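You operate a simulated robot arm through the tools that you are given. There is no shell and no other tool. Be economical: measure what you need, move in short steps, check, and stop when the job is done.

You run a simulated robot arm. Do the job below in one go: nothing can be reset, and whatever is moved stays where it is left.

Task
Set the cap beside the jig into it and dose it as marked.
Fine: dose slider to the mark, spout over the cap, one pull of the lever; park the spout after. Set down upright: metal cap. Where these are worked on the way, their far stop is far enough and under half their travel is too little: spout.

Only the result counts: the job must be done as asked and must still hold three seconds after the hand-in. Knocking over, shifting, dropping, spilling or breaking anything else fails it. Lids that push on must go on centred and level and be pressed home; caps that screw on are set level and turned clockwise until they are tight.

Robot
A 7-joint arm with a two-finger parallel gripper, fixed in place. Base frame: the origin is at the foot of the arm, x ahead of it, y to its left, z up; the work surface is at about z = 80. Readings come in cm, degrees, newtons and seconds.
With the tool pointing down near the work surface it reaches from about 24 to 68 cm from the base axis. Its first joint turns from -66.0 to 66.0 degrees. Payload 2.4 kg.
Tool frame: the origin (TCP) lies between the finger pads and is the grasp point; the fingertips stand 3 cm ahead of it; z points along the fingers, y is the line along which they close. Largest opening 9.4 cm; finger width 2.8, thickness 1; the body of the gripper, 5 by 9.6 cm, starts 5.5 cm behind the TCP.
Orientation is that of the tool frame in the base frame, as a unit quaternion [x, y, z, w]. With the fingers straight down and closing along the base's y, the tool's x points along the base's -x, its y along +y and its z along -z.

Tools
- The arm moves only by the tool jog_arm. Its argument "series" is text: rows parted by semicolons, each of 7 numbers parted by spaces: the shift along the tool's x, y, z in cm, then the turn, a rotation vector about the tool's x, y, z in degrees, then the finger opening in cm, from 0 to 9.4. In form: x y z ax ay az grip; .... A call has 1 to 12 rows; each row is the pose to reach, as a shift and turn from the pose commanded when the call began, along the tool's axes at that moment. A row lasts 0.2 s, in which the tool goes at most 5 cm and 8.6 degrees; a call with a longer step from one row to the next is refused whole, and so is a gripper value outside its range. A pose out of reach is approached as far as the arm can. The call stops where the force on the tool passes 40 N (or 10 N more than at its start, if that is more) or the arm is blocked; 0.2 s more then pass. Each finger travels about 15.3 cm/s and halts on what it meets, pressing with about 28 N; the grip force reading is that of the motor and also rises with nothing between the fingers. The clock runs only during rows and for 0.2 s after the last one: add rows that repeat a pose to give the fingers time. It gives the time, the measured TCP pose, the force on the tool (base axes), the opening and the grip force at its end, in the units of the frame above (readings bear some noise), with the torque about the TCP (base axes, N m) and any sound that the robot's microphone picked up.
- Cameras (640 x 400 px; columns grow to the right, rows downward): "scene" is fixed at [5.92, 49.86, 144.66]; the picture's right is [-0.46, -0.89, 0.00], its down [-0.49, 0.25, -0.83] and it looks along [0.74, -0.38, -0.55] (base axes); focal length 254 px, centre (320, 200). "wrist" rides on the gripper at [7.6, 1.4, -10.2] in the tool frame; the picture's right is [-0.18, 0.98, 0.00], its down [-0.75, -0.14, -0.64] and it looks along [-0.63, -0.12, 0.77] (tool axes); focal length 243 px, centre (320, 200). There is no depth. A picture from a camera that has moved, and an enlarged one, comes with that camera's place and axes in the base frame and with its lens.
- capture(camera): a new picture of that camera. It takes no simulated time.
- inspect(camera, box): a new picture of the part [left, top, right, bottom] of that camera's present view, enlarged. It takes no simulated time.
- job_done(): hands the job in; it is judged then, once.

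Go step by step. Nothing tells you positions but the pictures and the camera data: compare them with the known pose of the tool, close in by small moves and look again before you grip or let go. The budget is 120 turns and 76 pictures, counting those below and the enlarged ones. Unless the task says otherwise, let go and move clear before handing in, and close with one line.

The tools are called after "Emit:" as a command line: name --argument value ..., lists and objects as JSON in quotes. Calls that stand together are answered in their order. jog_arm: Moves the arm, as the interface text tells. Its arguments: {"type":"object","properties":{"series":{"type":"string"}},"required":["series"]} The other tools are called the same way: capture (camera) takes a picture; inspect (camera, box) takes an enlarged picture of a part of a camera's view; job_done () hands the job in.

At the start:

```text
t: 0.0
tcp_pos: [39.03, 1.42, 133.11]
tool_rot: [0.0, 1.0, 0.001, 0.0]
force: [-0.5, -0.4, 0.1]
torque: [-0.01, -0.02, 0.0]
width: 9.36
finger_force: 0.0
```

scene: 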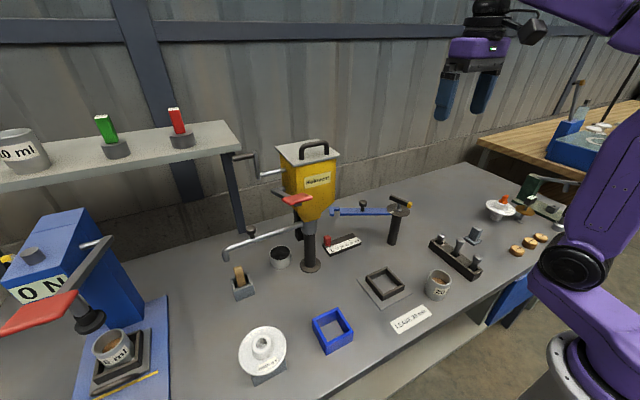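
wrist: 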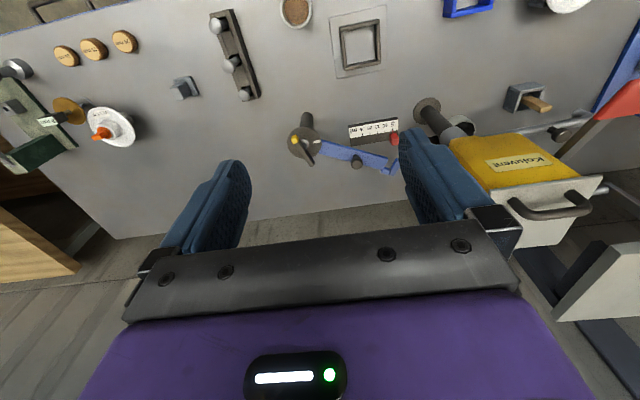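

I see a bench with a yellow dispenser (Kolvent), a jig (dark square frame), a metal cap nearby with stuff in it, a dose slider with scale and a label. I'll look closer first.

Emit:
inspect --camera "scene" --box '[220, 130, 420, 280]'

Emit:
inspect --camera "scene" --box '[340, 220, 500, 345]'

Emit:
inspect --camera "wrist" --box '[280, 80, 480, 205]'

Emit:
inspect --camera "scene" --box '[0, 200, 200, 400]'

```text
2.67 times, centred on (320, 205) of scene
camera zoom: at [5.92, 49.86, 144.66], right [-0.46, -0.89, 0.0], down [-0.49, 0.25, -0.83], along [0.74, -0.38, -0.55], focal length 678 px, centre (320, 187)
```

zoom: 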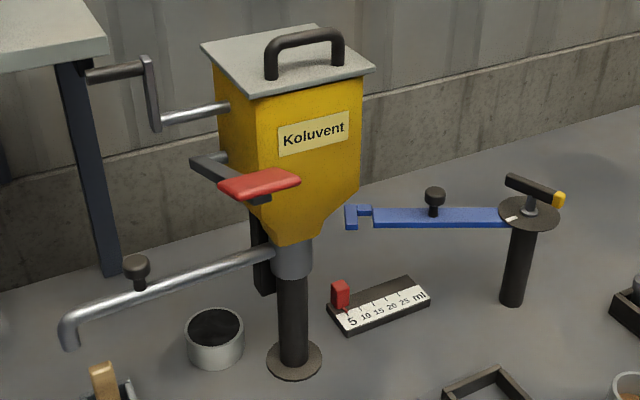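

```text
3.20 times, centred on (420, 282) of scene
camera zoom: at [5.92, 49.86, 144.66], right [-0.46, -0.89, 0.0], down [-0.49, 0.25, -0.83], along [0.74, -0.38, -0.55], focal length 814 px, centre (0, -64)
```

zoom: 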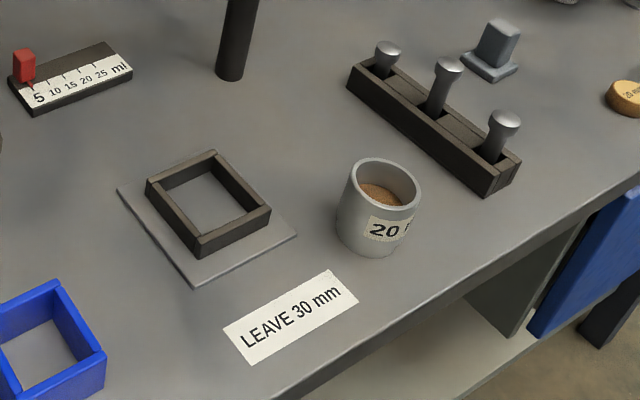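

```text
3.20 times, centred on (380, 142) of wrist
camera zoom: at [31.29, 2.94, 143.46], right [0.18, 0.98, 0.0], down [0.75, -0.14, 0.64], along [0.63, -0.12, -0.77], focal length 776 px, centre (128, 384)
```

zoom: 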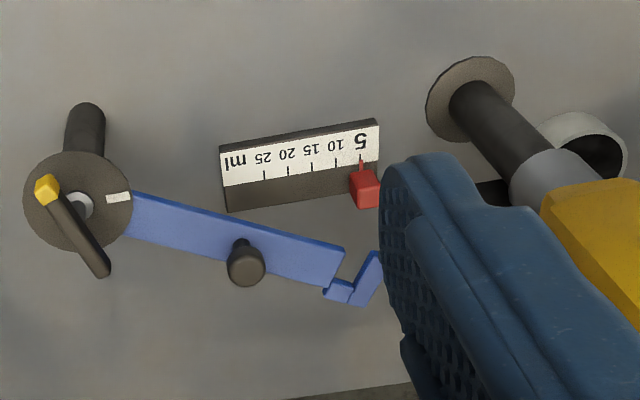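

```text
2.00 times, centred on (100, 300) of scene
camera zoom: at [5.92, 49.86, 144.66], right [-0.46, -0.89, 0.0], down [-0.49, 0.25, -0.83], along [0.74, -0.38, -0.55], focal length 509 px, centre (760, 0)
```

zoom: 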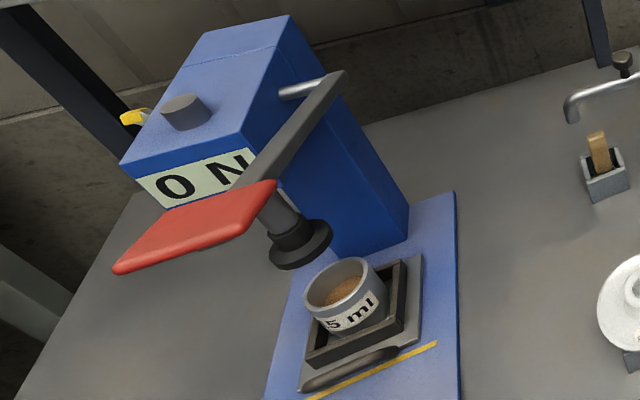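

The cap marked 20 ml is near (32.6,-2.2), the jig near (41,10), the slider is at 5 and the dispenser post near (58,26). Next I'll move left for a wrist view of the dispenser.

Emit:
jog_arm --series "2 4.5 0 0 0 0 9.4; 4 9 0 0 0 0 9.4; 6 13.5 0 0 0 0 9.4; 8 18 0 0 0 0 9.4; 10 22 0 0 0 0 9.4"

Emit:
capture --camera "wrist"

Emit:
capture --camera "scene"

```text
t: 1.2
tcp_pos: [29.1, 23.32, 133.17]
tool_rot: [0.001, 1.0, 0.0, 0.0]
force: [0.1, 0.2, 1.0]
torque: [0.01, 0.01, 0.0]
width: 9.4
finger_force: 0.0
```

```text
69 pictures are left
camera wrist: at [21.4, 24.82, 143.42], right [0.19, 0.98, 0.0], down [0.75, -0.14, 0.64], along [0.63, -0.12, -0.77], focal length 243 px, centre (320, 200)
```

wrist: 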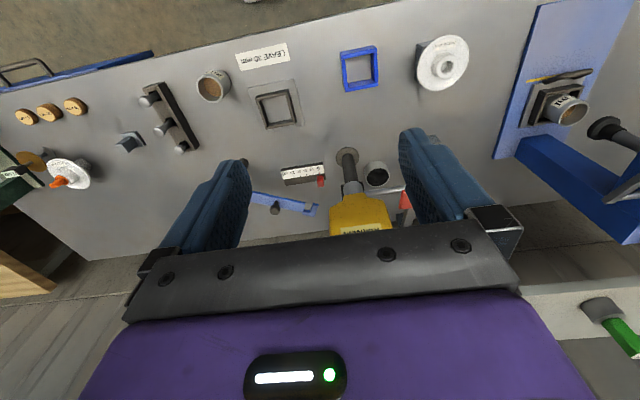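

```text
68 pictures are left
```

scene: 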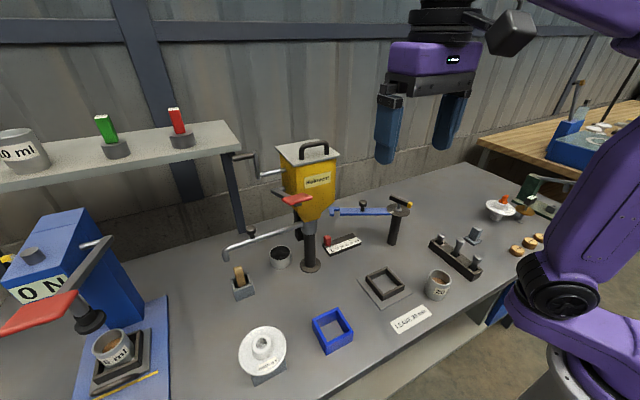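

The finger hides the spout, so I'll shift further left.

Emit:
jog_arm --series "0 5 0 0 0 0 9.4; 0 10 0 0 0 0 9.4; 0 14 0 0 0 0 9.4"

Emit:
inspect --camera "wrist" --box '[220, 100, 420, 225]'

```text
t: 2.0
tcp_pos: [29.07, 37.14, 133.05]
tool_rot: [0.001, 1.0, 0.001, 0.0]
force: [0.0, 0.4, 0.2]
torque: [0.0, 0.02, -0.02]
width: 9.4
finger_force: 0.1
```

```text
3.20 times, centred on (320, 162) of wrist
camera zoom: at [21.32, 38.76, 143.3], right [0.19, 0.98, 0.0], down [0.75, -0.14, 0.64], along [0.63, -0.12, -0.77], focal length 776 px, centre (320, 320)
```

zoom: 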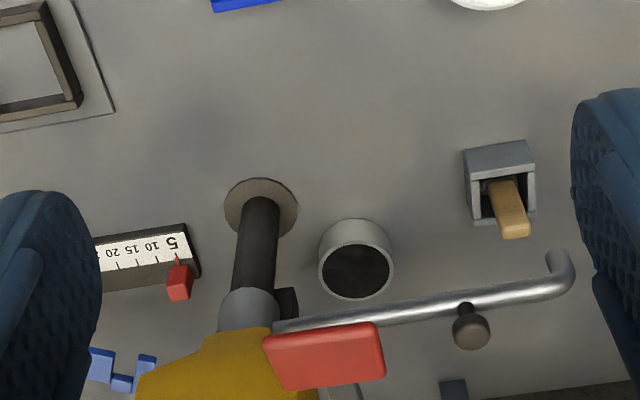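

Knob is near (58.5,42.6,102), spout tip (57.6,50), post (58.4,26.2), lever paddle about (46,34,116). Now I'll go back right for a closer look at the cap and jig.

Emit:
jog_arm --series "0 -5 1 0 0 0 9.4; 0 -10 2 0 0 0 9.4; 0 -15 4 0 0 0 9.4; 0 -20 6 0 0 0 9.4; 0 -25 8 0 0 0 9.4; 0 -29.5 10 0 0 0 9.4; 0 -34 12 0 0 0 9.4; 2 -34 14 0 0 0 9.4"

Emit:
capture --camera "wrist"

Emit:
inspect --camera "wrist" --box '[260, 0, 500, 150]'

```text
refused: row 1 steps farther than a row can; nothing moved
```

```text
66 pictures are left
camera wrist: at [21.32, 38.76, 143.3], right [0.19, 0.98, 0.0], down [0.75, -0.14, 0.64], along [0.63, -0.12, -0.77], focal length 243 px, centre (320, 200)
```

wrist: 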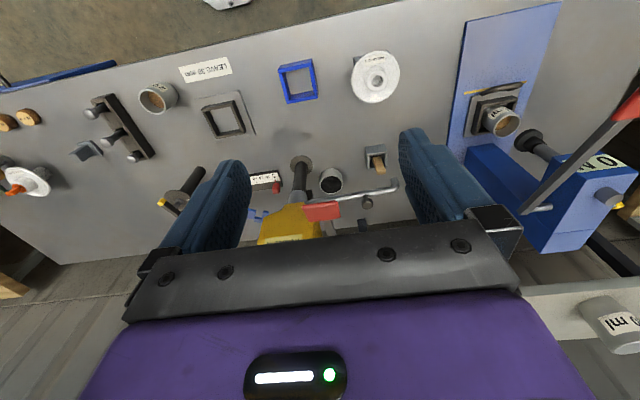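

```text
2.67 times, centred on (380, 75) of wrist
camera zoom: at [21.32, 38.76, 143.3], right [0.19, 0.98, 0.0], down [0.75, -0.14, 0.64], along [0.63, -0.12, -0.77], focal length 647 px, centre (160, 533)
```

zoom: 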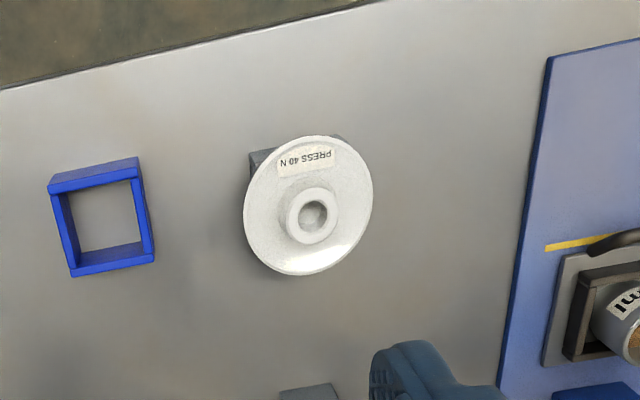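

The first step was too long; repeating with shorter steps.

Emit:
jog_arm --series "0 -4.5 1 0 0 0 9.4; 0 -9 2 0 0 0 9.4; 0 -13.5 3.5 0 0 0 9.4; 0 -18 5 0 0 0 9.4; 0 -22.5 7 0 0 0 9.4; 0 -27 9 0 0 0 9.4; 0 -31.5 11 0 0 0 9.4; 2 -34 13 0 0 0 9.4; 2 -36 14 0 0 0 9.4"

Emit:
inspect --camera "wrist" --box '[240, 0, 480, 150]'

```text
t: 4.0
tcp_pos: [26.9, 1.54, 119.11]
tool_rot: [0.0, 1.0, 0.0, 0.0]
force: [-1.0, 0.8, 0.9]
torque: [-0.02, 0.0, 0.0]
width: 9.43
finger_force: 0.1
```

```text
2.67 times, centred on (360, 75) of wrist
camera zoom: at [19.25, 2.89, 129.44], right [0.18, 0.98, 0.0], down [0.75, -0.14, 0.64], along [0.63, -0.12, -0.77], focal length 647 px, centre (213, 533)
```

zoom: 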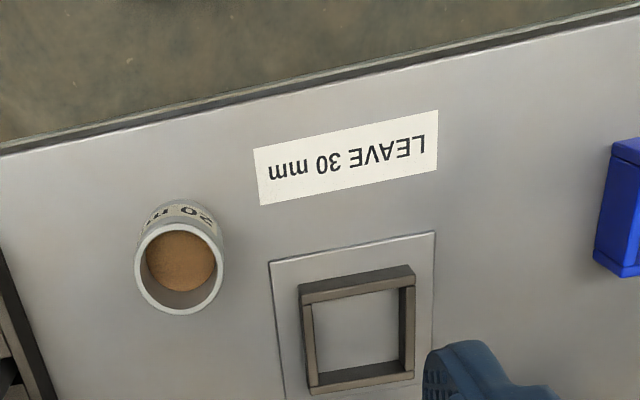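

The cap is about 5.8 cm wide, rim near z 87 at (32.3,-1.8), and the jig opening about 6.6 cm at (40.6,10). Next I'll come above the cap and check.

Emit:
jog_arm --series "-2 -1.2 4 0 0 0 9.4; -4 -2.4 8 0 0 0 9.4; -5.4 -3.35 12 0 0 0 9.4; -5.4 -3.35 16.5 0 0 0 9.4; -5.4 -3.35 21 0 0 0 9.4; -5.4 -3.35 24 0 0 0 9.4"

Emit:
capture --camera "wrist"

Emit:
inspect --camera "scene" --box '[340, 180, 580, 330]'

```text
t: 5.4
tcp_pos: [32.17, -1.79, 95.36]
tool_rot: [0.001, 1.0, 0.0, 0.001]
force: [0.1, 0.1, -1.0]
torque: [0.0, -0.03, -0.01]
width: 9.4
finger_force: 0.1
```

```text
63 pictures are left
camera wrist: at [24.41, -0.38, 105.63], right [0.19, 0.98, 0.0], down [0.75, -0.14, 0.64], along [0.63, -0.12, -0.77], focal length 243 px, centre (320, 200)
```

wrist: 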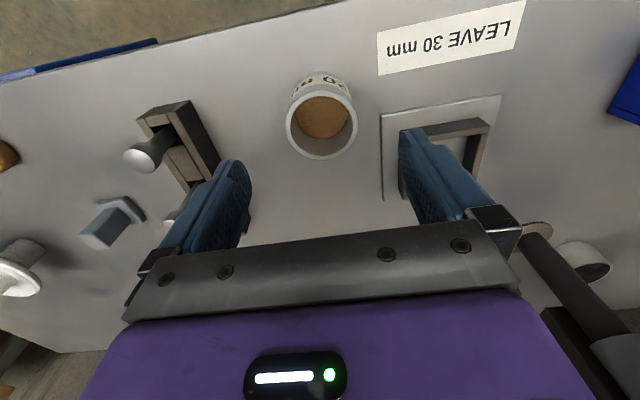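

```text
2.67 times, centred on (460, 255) of scene
camera zoom: at [5.92, 49.85, 144.66], right [-0.46, -0.89, 0.0], down [-0.49, 0.25, -0.83], along [0.74, -0.38, -0.55], focal length 678 px, centre (-53, 53)
```

zoom: 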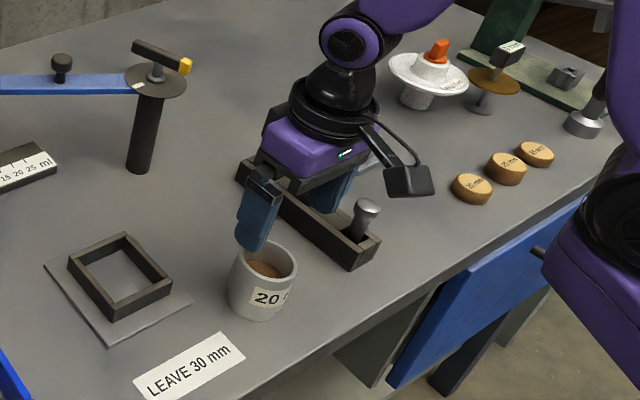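

Cap and fingers line up, and the rack is well clear. Descending and gripping.

Emit:
jog_arm --series "0 0 4 0 0 0 9.4; 0 0 7.5 0 0 0 9.4; 0 0 9.3 0 0 0 9.4; 0 0 9.3 0 0 0 7.5; 0 0 9.3 0 0 0 6; 0 0 9.3 0 0 0 5.2; 0 0 9.3 0 0 0 5.2"

Emit:
capture --camera "wrist"

```text
t: 7.0
tcp_pos: [32.37, -2.01, 85.79]
tool_rot: [0.0, 1.0, 0.0, 0.001]
force: [-0.2, -0.2, 0.5]
torque: [0.02, -0.02, 0.04]
width: 6.2
finger_force: 28.3
```

```text
61 pictures are left
camera wrist: at [24.63, -0.48, 96.19], right [0.18, 0.98, 0.0], down [0.75, -0.14, 0.64], along [0.63, -0.12, -0.77], focal length 243 px, centre (320, 200)
```

wrist: 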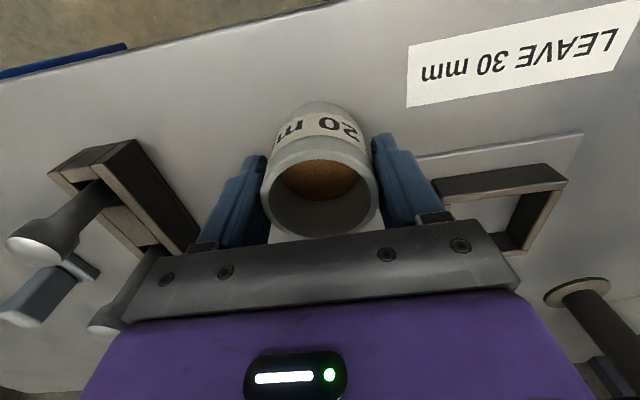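

Cap gripped at 6.2 cm wide. I'll lift gently and carry it over the jig.

Emit:
jog_arm --series "0 0 -1.5 0 0 0 5.2; 0 0 -3 0 0 0 5.2; 0 0 -5 0 0 0 5.2; 0 0 -7 0 0 0 5.2; -1.5 2 -8 0 0 0 5.2; -3 4.5 -8 0 0 0 5.2; -4.5 7 -8 0 0 0 5.2; -6 9 -8 0 0 0 5.2; -7.5 11 -8 0 0 0 5.2; -8.3 12 -8 0 0 0 5.2; -8.3 12 -8 0 0 0 5.2"

Emit:
capture --camera "wrist"

Emit:
inspect --camera "scene" --box '[310, 210, 470, 310]'

```text
t: 9.4
tcp_pos: [40.68, 10.27, 93.74]
tool_rot: [-0.001, 1.0, 0.0, 0.0]
force: [-0.6, 0.2, -3.3]
torque: [-0.01, -0.02, 0.02]
width: 6.24
finger_force: 27.7
```

```text
60 pictures are left
camera wrist: at [32.88, 11.71, 104.11], right [0.18, 0.98, 0.0], down [0.75, -0.14, 0.64], along [0.63, -0.12, -0.77], focal length 243 px, centre (320, 200)
```

wrist: 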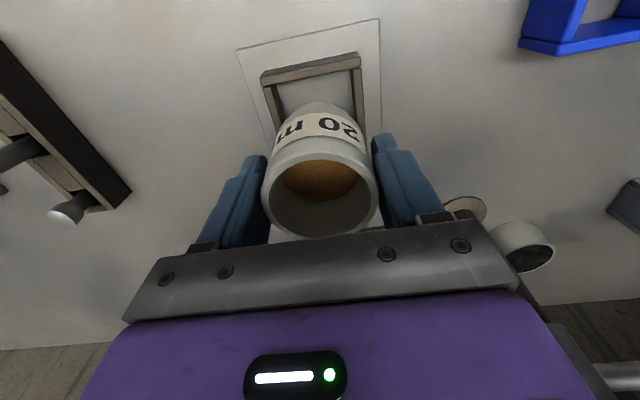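

```text
4.00 times, centred on (390, 260) of scene
camera zoom: at [5.93, 49.86, 144.66], right [-0.46, -0.89, 0.0], down [-0.49, 0.25, -0.83], along [0.74, -0.38, -0.55], focal length 1017 px, centre (40, -40)
```

zoom: 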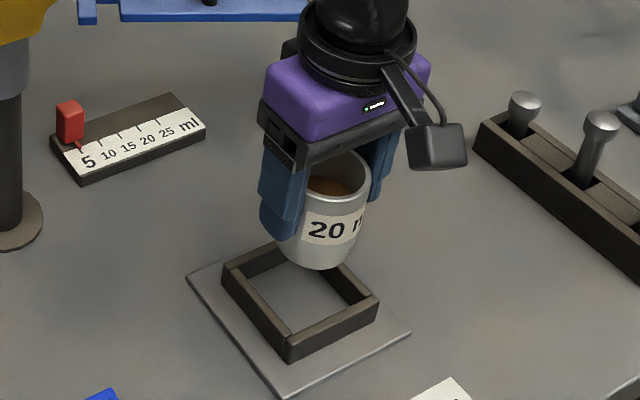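

Emit:
inspect --camera "wrist" --box '[220, 0, 420, 125]'

```text
3.20 times, centred on (320, 62) of wrist
camera zoom: at [32.88, 11.71, 104.11], right [0.18, 0.98, 0.0], down [0.75, -0.14, 0.64], along [0.63, -0.12, -0.77], focal length 776 px, centre (320, 640)
```

zoom: 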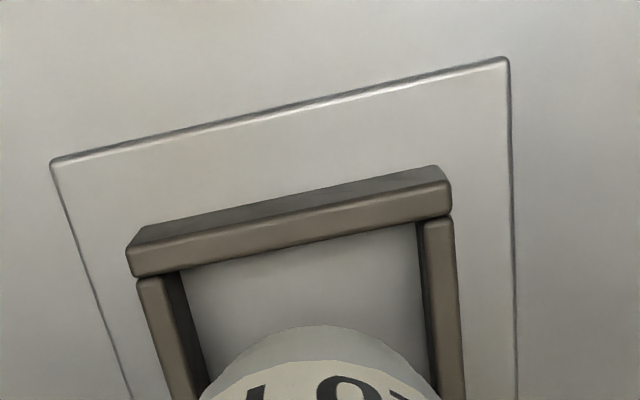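

The jig opening is centred near (41.1,10.0), about 6.8 cm wide. I'll adjust and come down to just above the walls.

Emit:
jog_arm --series "-0.5 -0.27 1.5 0 0 0 5.2; -0.5 -0.27 3 0 0 0 5.2; -0.5 -0.27 4.5 0 0 0 5.2; -0.5 -0.27 4.5 0 0 0 5.2"

Emit:
inspect --camera "wrist" --box '[220, 0, 420, 125]'

Emit:
inspect --camera "scene" --box '[335, 240, 435, 310]'

```text
t: 10.4
tcp_pos: [41.09, 9.87, 89.31]
tool_rot: [0.0, 1.0, 0.0, 0.0]
force: [0.5, 0.4, -3.7]
torque: [0.04, -0.01, -0.01]
width: 6.25
finger_force: 27.8
```

```text
3.20 times, centred on (320, 62) of wrist
camera zoom: at [33.52, 11.4, 99.7], right [0.18, 0.98, 0.0], down [0.75, -0.14, 0.64], along [0.63, -0.12, -0.77], focal length 776 px, centre (320, 640)
```

zoom: 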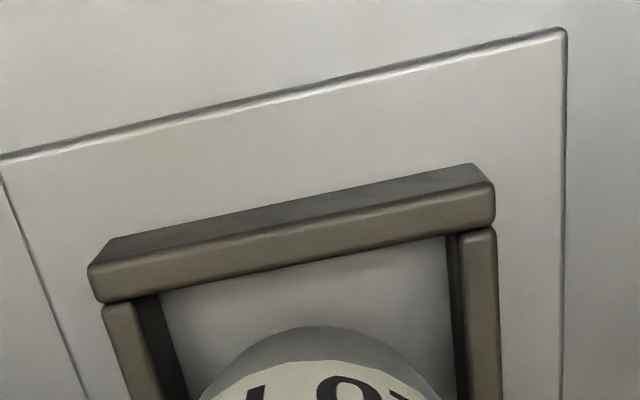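

```text
5.71 times, centred on (385, 275) of scene
camera zoom: at [5.93, 49.86, 144.66], right [-0.46, -0.89, 0.0], down [-0.49, 0.25, -0.83], along [0.74, -0.38, -0.55], focal length 1453 px, centre (-51, -229)
```

zoom: 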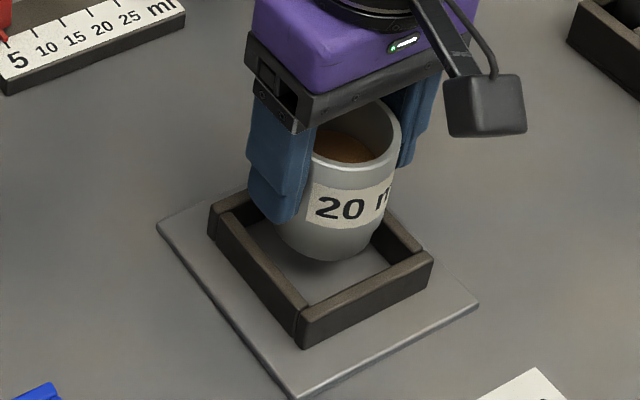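

The readings disagree slightly about the cap's x position, so I'll take closer looks before lowering.

Emit:
inspect --camera "scene" --box '[360, 252, 424, 292]'

Emit:
inspect --camera "wrist" --box '[230, 80, 410, 250]'

```text
10.00 times, centred on (392, 272) of scene
camera zoom: at [5.93, 49.86, 144.66], right [-0.46, -0.89, 0.0], down [-0.49, 0.25, -0.83], along [0.74, -0.38, -0.55], focal length 2543 px, centre (-400, -520)
```

zoom: 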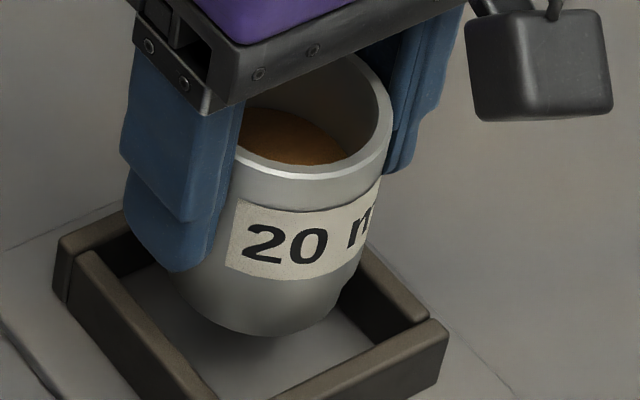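

```text
2.35 times, centred on (320, 165) of wrist
camera zoom: at [33.52, 11.4, 99.7], right [0.18, 0.98, 0.0], down [0.75, -0.14, 0.64], along [0.63, -0.12, -0.77], focal length 571 px, centre (320, 282)
```

zoom: 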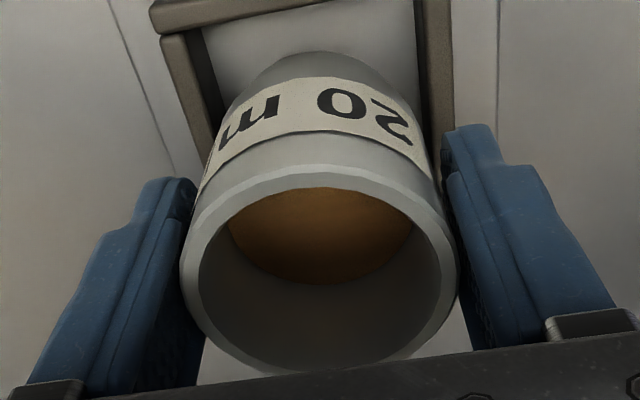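

The closer view shows the rim at about z 89.6 and the cap centre near (41.4,9.8), against the jig centre at (41.2,10.0). I'll correct slightly and lower in small steps.

Emit:
jog_arm --series "0.2 0.15 0 0 0 0 5.2; 0.2 0.15 0.8 0 0 0 5.2; 0.2 0.15 1.4 0 0 0 5.2; 0.2 0.15 1.9 0 0 0 5.2; 0.2 0.15 1.9 0 0 0 5.2"

Emit:
inspect --camera "wrist" --box '[230, 0, 410, 170]'

Emit:
inspect --camera "scene" --box '[352, 254, 424, 299]'

```text
t: 11.6
tcp_pos: [40.95, 10.02, 87.51]
tool_rot: [0.0, 1.0, 0.0, 0.0]
force: [-0.4, -0.4, -3.5]
torque: [0.0, 0.02, 0.01]
width: 6.25
finger_force: 27.6
```

```text
2.35 times, centred on (320, 85) of wrist
camera zoom: at [33.27, 11.46, 97.75], right [0.18, 0.98, 0.0], down [0.75, -0.14, 0.64], along [0.63, -0.12, -0.77], focal length 571 px, centre (320, 471)
```

zoom: 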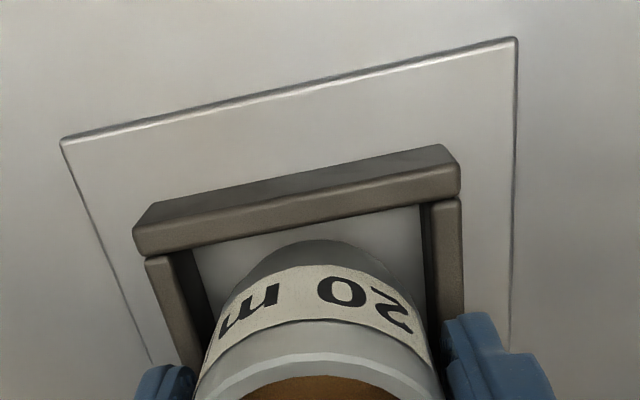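

```text
8.89 times, centred on (388, 276) of scene
camera zoom: at [5.93, 49.86, 144.66], right [-0.46, -0.89, 0.0], down [-0.49, 0.25, -0.83], along [0.74, -0.38, -0.55], focal length 2261 px, centre (-284, -480)
```

zoom: 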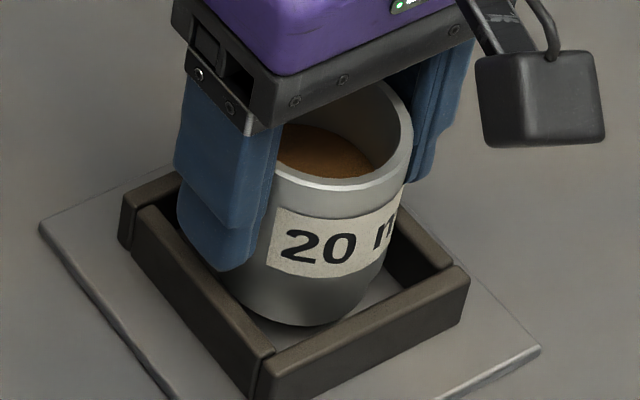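

No contact so far, and the cap is entering the jig. Lowering the rest.

Emit:
jog_arm --series "0 0 0.4 0 0 0 5.2; 0 0 0.8 0 0 0 5.2; 0 0 1.1 0 0 0 5.2; 0 0 1.3 0 0 0 5.2; 0 0 1.3 0 0 0 5.2"

Emit:
inspect --camera "scene" --box '[352, 254, 424, 299]'

```text
t: 12.8
tcp_pos: [41.18, 9.96, 86.09]
tool_rot: [0.0, 1.0, -0.001, 0.001]
force: [-2.8, -4.5, 21.7]
torque: [-0.07, -0.07, -0.03]
width: 6.22
finger_force: 27.9
```

```text
8.89 times, centred on (388, 276) of scene
camera zoom: at [5.89, 49.84, 144.67], right [-0.46, -0.89, 0.0], down [-0.49, 0.26, -0.83], along [0.74, -0.38, -0.55], focal length 2261 px, centre (-284, -480)
```

zoom: 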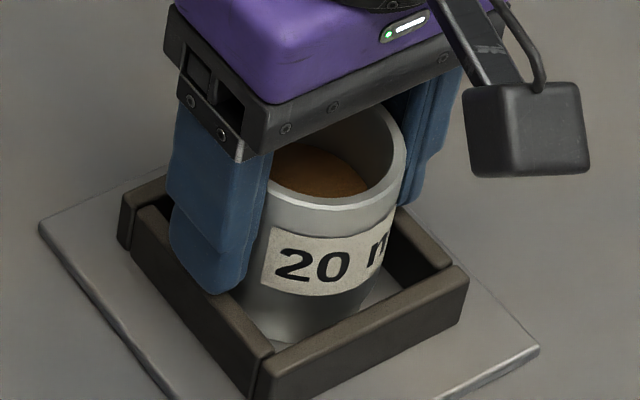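

The cap rests on the jig floor at the expected height. I'll ease off, open, and rise straight up.

Emit:
jog_arm --series "0 0 -0.15 0 0 0 5.2; 0 0 -0.15 0 0 0 6.6; 0 0 -0.15 0 0 0 8; 0 0 -0.15 0 0 0 9.4; 0 0 -2 0 0 0 9.4; 0 0 -6 0 0 0 9.4; 0 0 -10.5 0 0 0 9.4; 2 0 -15 0 0 0 9.4; 6 0 -18 0 0 0 9.4; 10 0 -20 0 0 0 9.4"

Emit:
inspect --camera "scene" --box '[320, 220, 448, 300]'

Emit:
capture --camera "wrist"

```text
t: 15.0
tcp_pos: [31.1, 10.09, 106.14]
tool_rot: [0.0, 1.0, 0.001, 0.0]
force: [-0.7, -0.6, 0.0]
torque: [-0.02, 0.02, -0.01]
width: 9.41
finger_force: 0.0
```

```text
5.00 times, centred on (384, 260) of scene
camera zoom: at [5.92, 49.86, 144.66], right [-0.46, -0.89, 0.0], down [-0.49, 0.25, -0.83], along [0.74, -0.38, -0.55], focal length 1272 px, centre (0, -100)
```

zoom: 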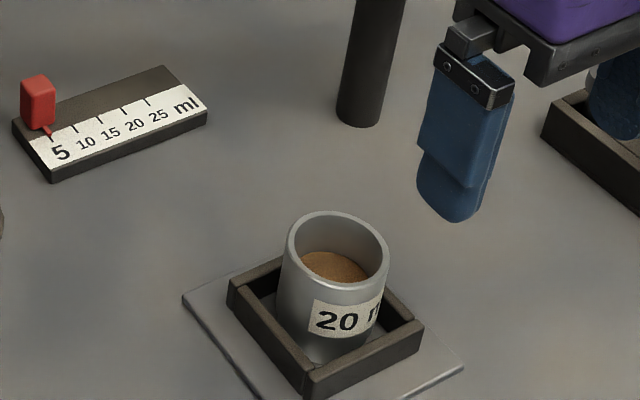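

```text
49 pictures are left
camera wrist: at [23.41, 11.52, 116.42], right [0.18, 0.98, 0.0], down [0.75, -0.14, 0.64], along [0.63, -0.12, -0.77], focal length 243 px, centre (320, 200)
```

wrist: 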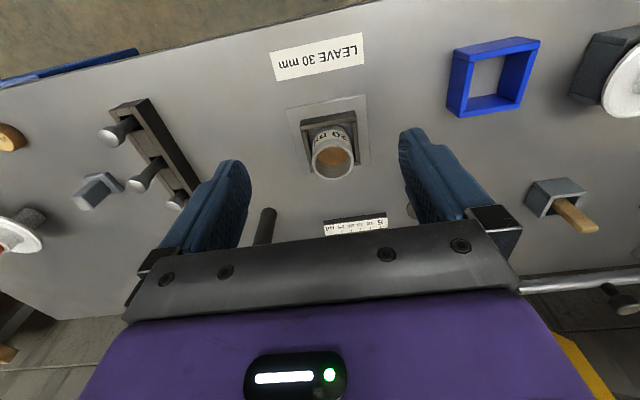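

The cap sits upright in the jig. The blue arm seems to hang over the slider track at about z 93, so I'll take a closer look before approaching.

Emit:
jog_arm --series "-4 0.5 0 0 0 0 9.4; -8 1 0 0 0 0 9.4; -12 1.5 0 0 0 0 9.4"

Emit:
inspect --camera "wrist" --box '[230, 110, 420, 230]'

Emit:
inspect --camera "scene" --box '[310, 180, 422, 260]'

```text
t: 15.8
tcp_pos: [43.04, 11.57, 106.23]
tool_rot: [0.0, 1.0, 0.0, 0.001]
force: [0.1, 0.0, -0.8]
torque: [-0.01, 0.06, -0.04]
width: 9.41
finger_force: 0.1
```

```text
3.33 times, centred on (325, 170) of wrist
camera zoom: at [35.35, 12.99, 116.52], right [0.18, 0.98, 0.0], down [0.75, -0.14, 0.64], along [0.63, -0.12, -0.77], focal length 809 px, centre (303, 300)
```

zoom: 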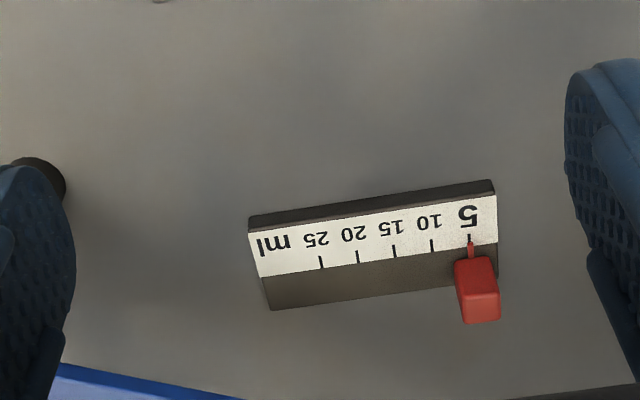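

```text
5.00 times, centred on (366, 220) of scene
camera zoom: at [5.92, 49.86, 144.66], right [-0.46, -0.89, 0.0], down [-0.49, 0.25, -0.83], along [0.74, -0.38, -0.55], focal length 1272 px, centre (90, 100)
```

zoom: 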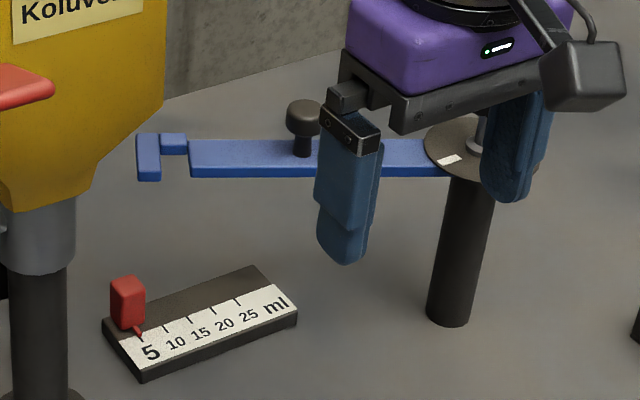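

The blue arm passes over the final slider position at about z 94, so I'll come in from the front at a 45° tilt with fingers closing along y. Moving to a standoff pose first.

Emit:
jog_arm --series "-1 0.9 1 0 -7.5 0 8; -3 1.8 3 0 -15 0 7; -5 2.7 5 0 -22.5 0 6; -7.5 3.6 7.5 0 -30 0 5; -9.5 4.5 10 0 -37.5 0 4.2; -12 5.4 13 0 -45 0 4.2; -12 5.4 13 0 -45 0 4.2"

Emit:
capture --camera "wrist"

Emit:
inspect --camera "scene" --box '[300, 170, 460, 270]'

```text
t: 17.4
tcp_pos: [54.89, 15.56, 93.0]
tool_rot: [0.074, 0.923, -0.003, 0.378]
force: [1.0, 3.0, -0.6]
torque: [-0.19, 0.03, -0.04]
width: 4.19
finger_force: 0.2
out of reach, approached as far as the arm can: row 5
```

```text
46 pictures are left
camera wrist: at [42.47, 18.67, 95.1], right [0.27, 0.95, 0.18], down [0.06, -0.2, 0.98], along [0.96, -0.25, -0.11], focal length 243 px, centre (320, 200)
```

wrist: 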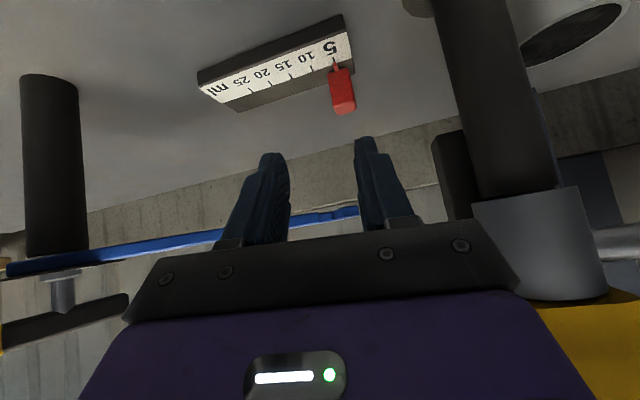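

```text
4.00 times, centred on (380, 220) of scene
camera zoom: at [5.92, 49.86, 144.66], right [-0.46, -0.89, 0.0], down [-0.49, 0.25, -0.83], along [0.74, -0.38, -0.55], focal length 1017 px, centre (80, 120)
```

zoom: 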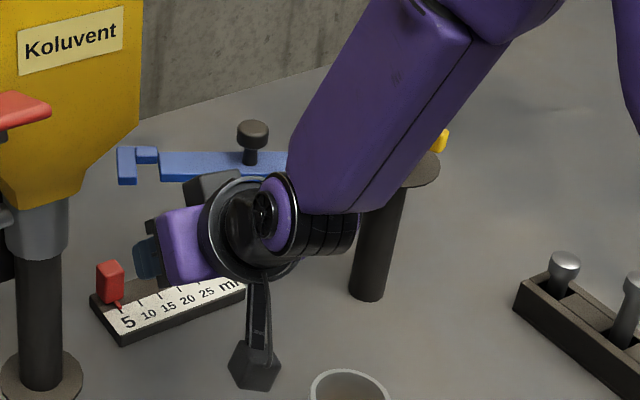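

The pose has a small roll and y error. I'll hold for a moment to see if it settles.

Emit:
jog_arm --series "0 0 0 0 0 0 4.2; 0 0 0 0 0 0 4.2"

Emit:
capture --camera "scene"

```text
t: 18.0
tcp_pos: [55.07, 16.86, 93.18]
tool_rot: [0.001, 0.924, 0.0, 0.383]
force: [0.5, 0.5, 0.1]
torque: [-0.01, 0.02, -0.01]
width: 4.17
finger_force: 0.1
```

```text
44 pictures are left
```

scene: 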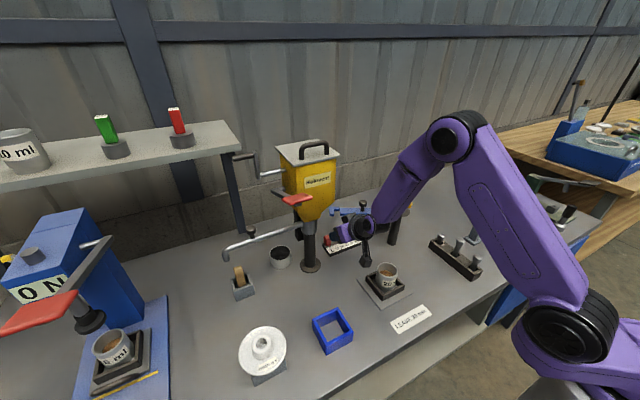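

Settled at the intended pose. I'll check the slider from here before closing in.

Emit:
inspect --camera "wrist" --box '[220, 40, 420, 165]'

```text
3.20 times, centred on (320, 102) of wrist
camera zoom: at [42.34, 18.27, 95.06], right [0.13, 0.98, 0.13], down [0.08, -0.14, 0.99], along [0.99, -0.12, -0.1], focal length 776 px, centre (320, 512)
```

zoom: 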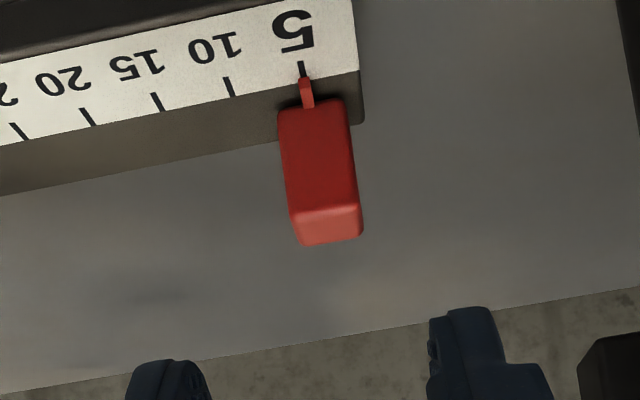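

The slider block is centred near (63.2,17.06), z 82–85 and 1.8 wide. Approaching along the tool axis and gripping it.

Emit:
jog_arm --series "0.2 0.1 3.5 0 0 0 4.2; 0.4 0.1 7 0 0 0 4.2; 0.6 0.1 9 0 0 0 4.2; 0.6 0.1 10.1 0 0 0 4.2; 0.6 0.1 10.1 0 0 0 4.2"

Emit:
capture --camera "wrist"

Emit:
inspect --camera "scene" --box '[300, 180, 428, 260]'

```text
t: 19.2
tcp_pos: [61.82, 17.01, 85.48]
tool_rot: [0.0, 0.924, 0.0, 0.383]
force: [0.8, -0.7, 0.2]
torque: [0.0, 0.0, 0.01]
width: 4.18
finger_force: 0.0
```

```text
42 pictures are left
camera wrist: at [49.06, 18.45, 87.42], right [0.13, 0.98, 0.13], down [0.08, -0.14, 0.99], along [0.99, -0.12, -0.1], focal length 243 px, centre (320, 200)
```

wrist: 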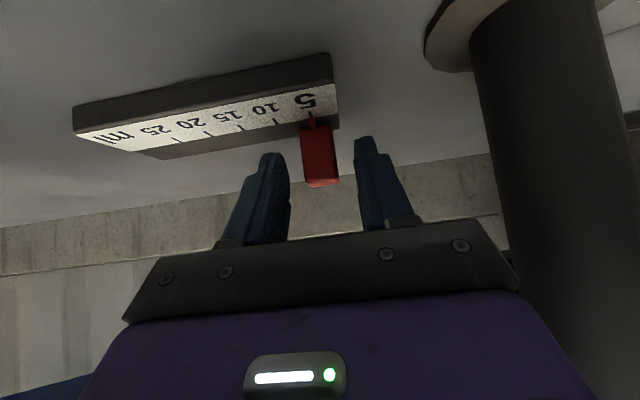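

```text
5.00 times, centred on (364, 220) of scene
camera zoom: at [5.92, 49.86, 144.66], right [-0.46, -0.89, 0.0], down [-0.49, 0.25, -0.83], along [0.74, -0.38, -0.55], focal length 1272 px, centre (100, 100)
```

zoom: 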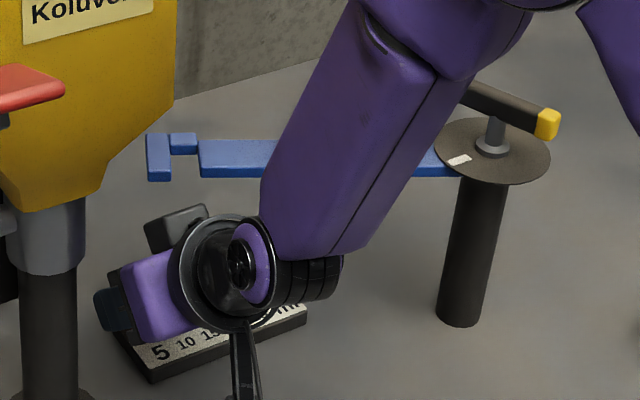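

The fingers straddle the slider. Gripping it now.

Emit:
jog_arm --series "0 0 0 0 0 0 3; 0 0 0 0 0 0 2.2; 0 0 0 0 0 0 1.2; 0 0 0 0 0 0 1.2"

Emit:
inspect --camera "wrist" --box '[220, 60, 400, 200]'

```text
t: 20.2
tcp_pos: [61.6, 17.01, 85.51]
tool_rot: [0.0, 0.924, 0.0, 0.383]
force: [1.0, 0.4, -0.6]
torque: [0.01, 0.01, 0.01]
width: 1.97
finger_force: 45.0
```

```text
2.86 times, centred on (310, 130) of wrist
camera zoom: at [49.04, 18.44, 87.43], right [0.13, 0.98, 0.13], down [0.08, -0.14, 0.99], along [0.99, -0.12, -0.1], focal length 693 px, centre (349, 400)
```

zoom: 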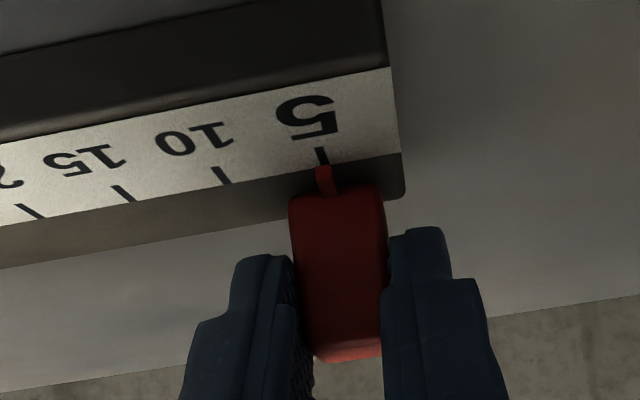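

Gripped, 2.0 cm wide. Dragging it most of the way towards 20.

Emit:
jog_arm --series "0 -1 0 0 0 0 1.2; 0 -2 0 0 0 0 1.2; 0 -3 0 0 0 0 1.2; 0 -4 0 0 0 0 1.2; 0 -5 0 0 0 0 1.2; 0 -5.7 0 0 0 0 1.2; 0 -5.7 0 0 0 0 1.2"

Emit:
inspect --camera "wrist" --box '[250, 90, 370, 170]'

```text
t: 21.8
tcp_pos: [61.57, 11.16, 85.49]
tool_rot: [0.002, 0.924, 0.0, 0.382]
force: [12.8, -2.0, -12.3]
torque: [-0.1, 0.96, 0.06]
width: 1.95
finger_force: 45.4
```

```text
5.00 times, centred on (310, 130) of wrist
camera zoom: at [49.03, 12.72, 87.46], right [0.13, 0.98, 0.13], down [0.08, -0.14, 0.99], along [0.99, -0.12, -0.1], focal length 1213 px, centre (370, 550)
```

zoom: 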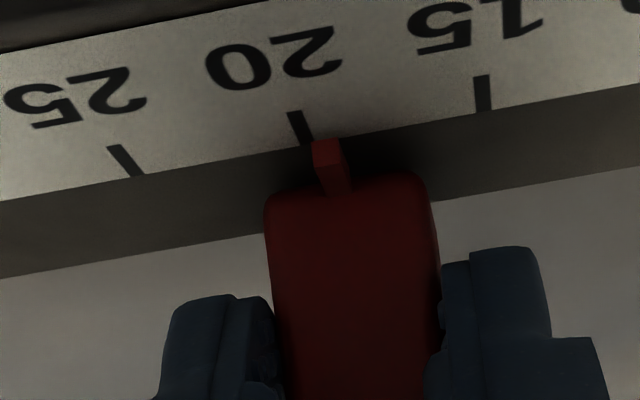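

The pointer is just short of 20, but there is a 12 N load along the tool axis. I'll check for contact with the blue arm before finishing.

Emit:
inspect --camera "scene" --box '[300, 180, 428, 260]'

Emit:
capture --camera "wrist"

```text
5.00 times, centred on (364, 220) of scene
camera zoom: at [5.98, 49.86, 144.66], right [-0.46, -0.89, 0.0], down [-0.49, 0.25, -0.83], along [0.74, -0.38, -0.55], focal length 1272 px, centre (100, 100)
```

zoom: 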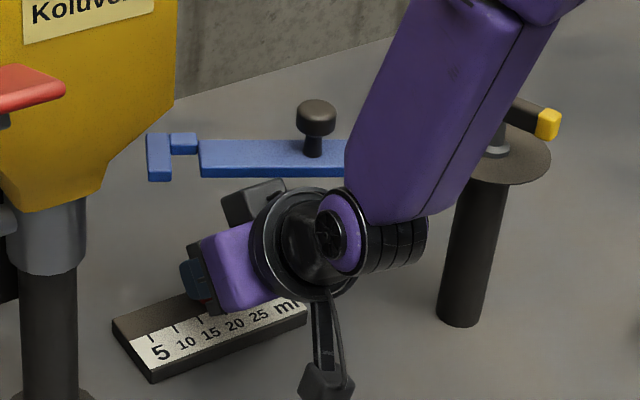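

```text
37 pictures are left
camera wrist: at [49.03, 12.72, 87.46], right [0.13, 0.98, 0.13], down [0.08, -0.14, 0.99], along [0.99, -0.12, -0.1], focal length 243 px, centre (320, 200)
```

wrist: 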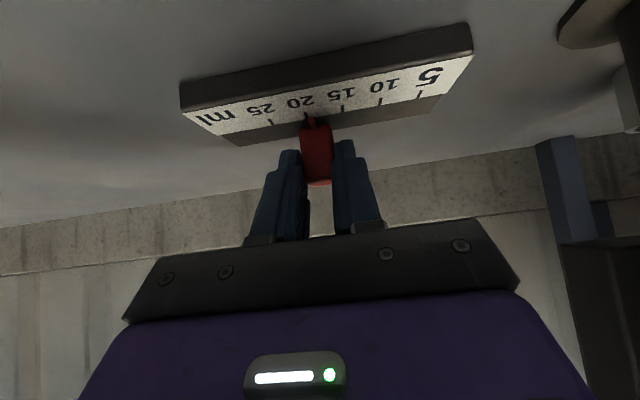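

The blue arm has not moved; the load comes from the track. Nudging the last 2 mm.

Emit:
jog_arm --series "0 -0.1 0 0 0 0 1.2; 0 -0.2 0 0 0 0 1.2; 0 -0.2 0 0 0 0 1.2"

Emit:
inspect --camera "wrist" --box '[270, 95, 350, 145]'

```text
t: 22.6
tcp_pos: [61.73, 11.09, 85.49]
tool_rot: [0.001, 0.924, 0.0, 0.382]
force: [10.2, -2.6, -13.3]
torque: [-0.03, 0.05, -0.03]
width: 1.92
finger_force: 45.2
```

```text
8.00 times, centred on (310, 120) of wrist
camera zoom: at [49.02, 12.55, 87.45], right [0.13, 0.98, 0.13], down [0.08, -0.14, 0.99], along [0.99, -0.12, -0.1], focal length 1941 px, centre (400, 840)
```

zoom: 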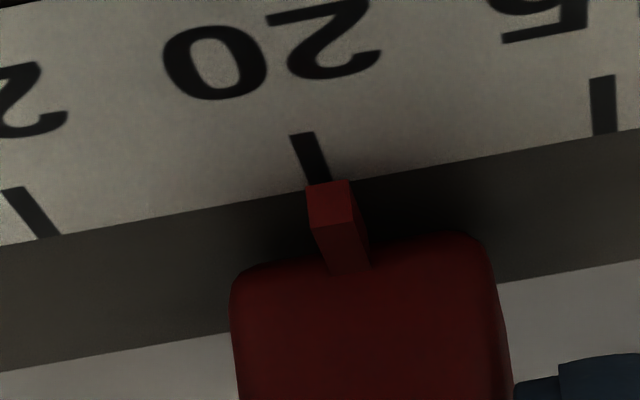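

The pointer is within about 1 mm of the 20 tick. One last 0.1 cm nudge.

Emit:
jog_arm --series "0 -0.1 0 0 0 0 1.2; 0 -0.1 0 0 0 0 1.2; 0 -0.1 0 0 0 0 1.2"

Emit:
inspect --camera "wrist" --box '[270, 95, 350, 145]'

```text
t: 23.4
tcp_pos: [61.71, 11.14, 85.49]
tool_rot: [0.0, 0.924, 0.0, 0.383]
force: [3.0, 0.0, -7.4]
torque: [0.02, -0.09, -0.04]
width: 1.93
finger_force: 44.5
```

```text
8.00 times, centred on (310, 120) of wrist
camera zoom: at [49.02, 12.5, 87.46], right [0.13, 0.98, 0.13], down [0.08, -0.14, 0.99], along [0.99, -0.12, -0.1], focal length 1941 px, centre (400, 840)
```

zoom: 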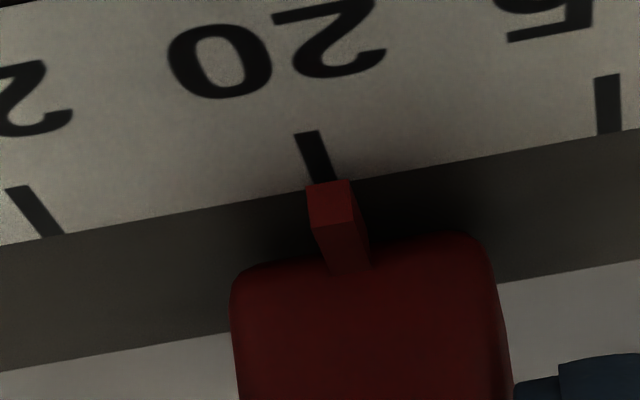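

Within about 0.4 mm of the mark. Releasing and backing straight out along the tool axis.

Emit:
jog_arm --series "0 0 0 0 0 0 2.6; 0 0 0 0 0 0 3.6; 0 0 -3 0 0 0 3.8; 0 0 -7 0 0 0 3.8; 0 0 -11.5 0 0 0 3.8; 0 0 -14 0 0 0 3.8"

Emit:
inspect --camera "wrist" --box '[260, 40, 380, 120]'

```text
t: 24.8
tcp_pos: [51.71, 10.91, 95.4]
tool_rot: [0.001, 0.924, 0.0, 0.383]
force: [0.4, -0.1, -0.5]
torque: [-0.02, -0.01, 0.02]
width: 3.78
finger_force: 0.0
```

```text
5.00 times, centred on (320, 80) of wrist
camera zoom: at [38.98, 12.38, 97.35], right [0.13, 0.98, 0.13], down [0.08, -0.14, 0.99], along [0.99, -0.12, -0.1], focal length 1213 px, centre (320, 800)
```

zoom: 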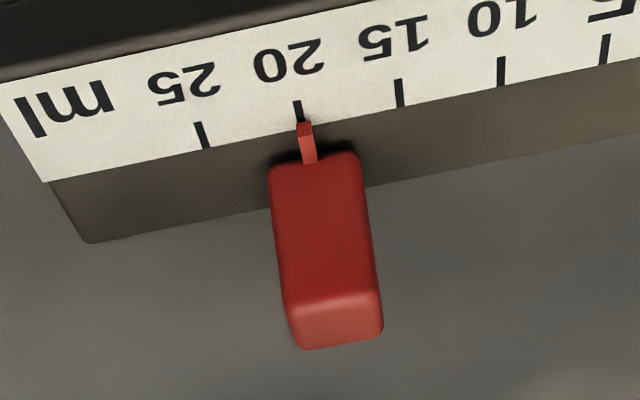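

The slider reads 20. Next I'll back off and go left for a level look at the spout knob, since the lever sits right above its path.

Emit:
jog_arm --series "1.6 2 -3.2 0 0 0 3.8; 3.2 4 -6.4 0 0 0 3.8; 4.8 6.5 -9.6 0 0 0 3.8; 6 9 -12.3 0 0 0 3.8; 5.4 13.5 -12.2 0 0 0 3.8; 4.6 18 -12 0 0 0 3.8; 3.8 22.5 -11.8 0 0 0 3.8; 3 27 -11.6 0 0 0 3.8; 2.2 31 -11.5 0 0 0 3.8; 2.2 31 -11.5 0 0 0 3.8"

Emit:
capture --camera "wrist"

```text
t: 27.0
tcp_pos: [42.27, 42.11, 101.77]
tool_rot: [0.0, 0.924, 0.0, 0.383]
force: [0.4, 0.1, 0.3]
torque: [-0.01, 0.03, -0.03]
width: 3.79
finger_force: 0.3
```

```text
33 pictures are left
camera wrist: at [29.51, 43.49, 103.85], right [0.13, 0.98, 0.13], down [0.08, -0.14, 0.99], along [0.99, -0.12, -0.1], focal length 243 px, centre (320, 200)
```

wrist: 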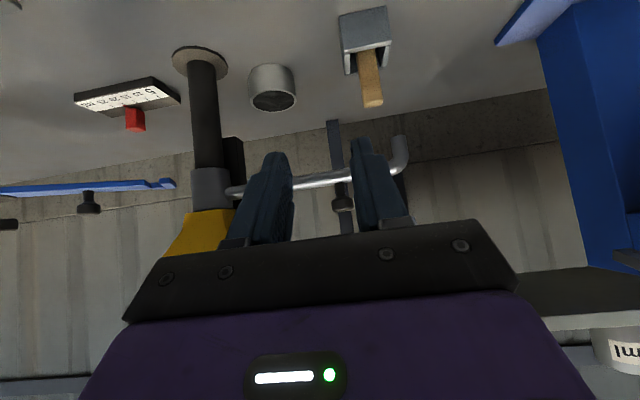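

Emit:
inspect --camera "wrist" --box '[290, 130, 410, 215]'

```text
4.71 times, centred on (350, 172) of wrist
camera zoom: at [29.51, 43.49, 103.85], right [0.13, 0.98, 0.13], down [0.08, -0.14, 0.99], along [0.99, -0.12, -0.1], focal length 1142 px, centre (179, 329)
```

zoom: 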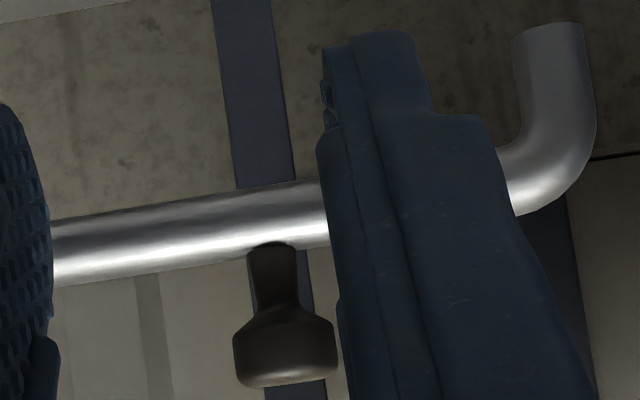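

The knob head is about 2.6 cm wide, centred near (58.5,42.6,101.8), with the bar top at z 99.4. I'll tilt to 60° and come to a standoff just before the knob, under the lever.

Emit:
jog_arm --series "-2 0.2 1.6 0 -5 0 5; -4.1 0.4 3.2 0 -10 0 5; -6.2 0.46 4.74 0 -15 0 5; -6.2 0.46 4.74 0 -15 0 5"

Emit:
capture --camera "wrist"

Emit:
capture --camera "scene"

```text
t: 28.0
tcp_pos: [49.93, 42.46, 102.94]
tool_rot: [0.0, 0.865, 0.0, 0.501]
force: [-0.1, 0.4, -0.4]
torque: [0.01, 0.03, -0.01]
width: 5.03
finger_force: 0.2
```

```text
31 pictures are left
camera wrist: at [37.24, 44.05, 101.61], right [0.09, 0.98, 0.16], down [-0.18, -0.14, 0.97], along [0.98, -0.12, 0.16], focal length 243 px, centre (320, 200)
```

wrist: 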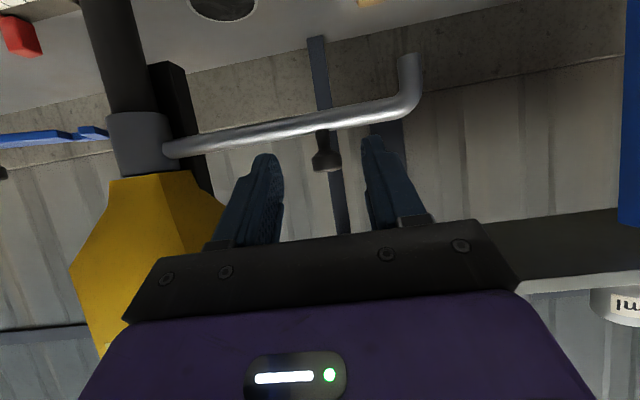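

```text
30 pictures are left
```

scene: 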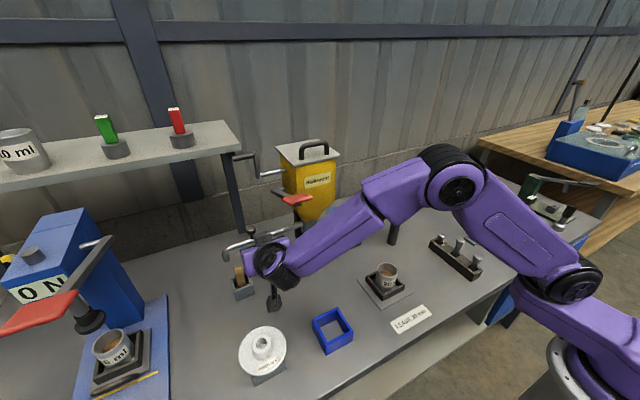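

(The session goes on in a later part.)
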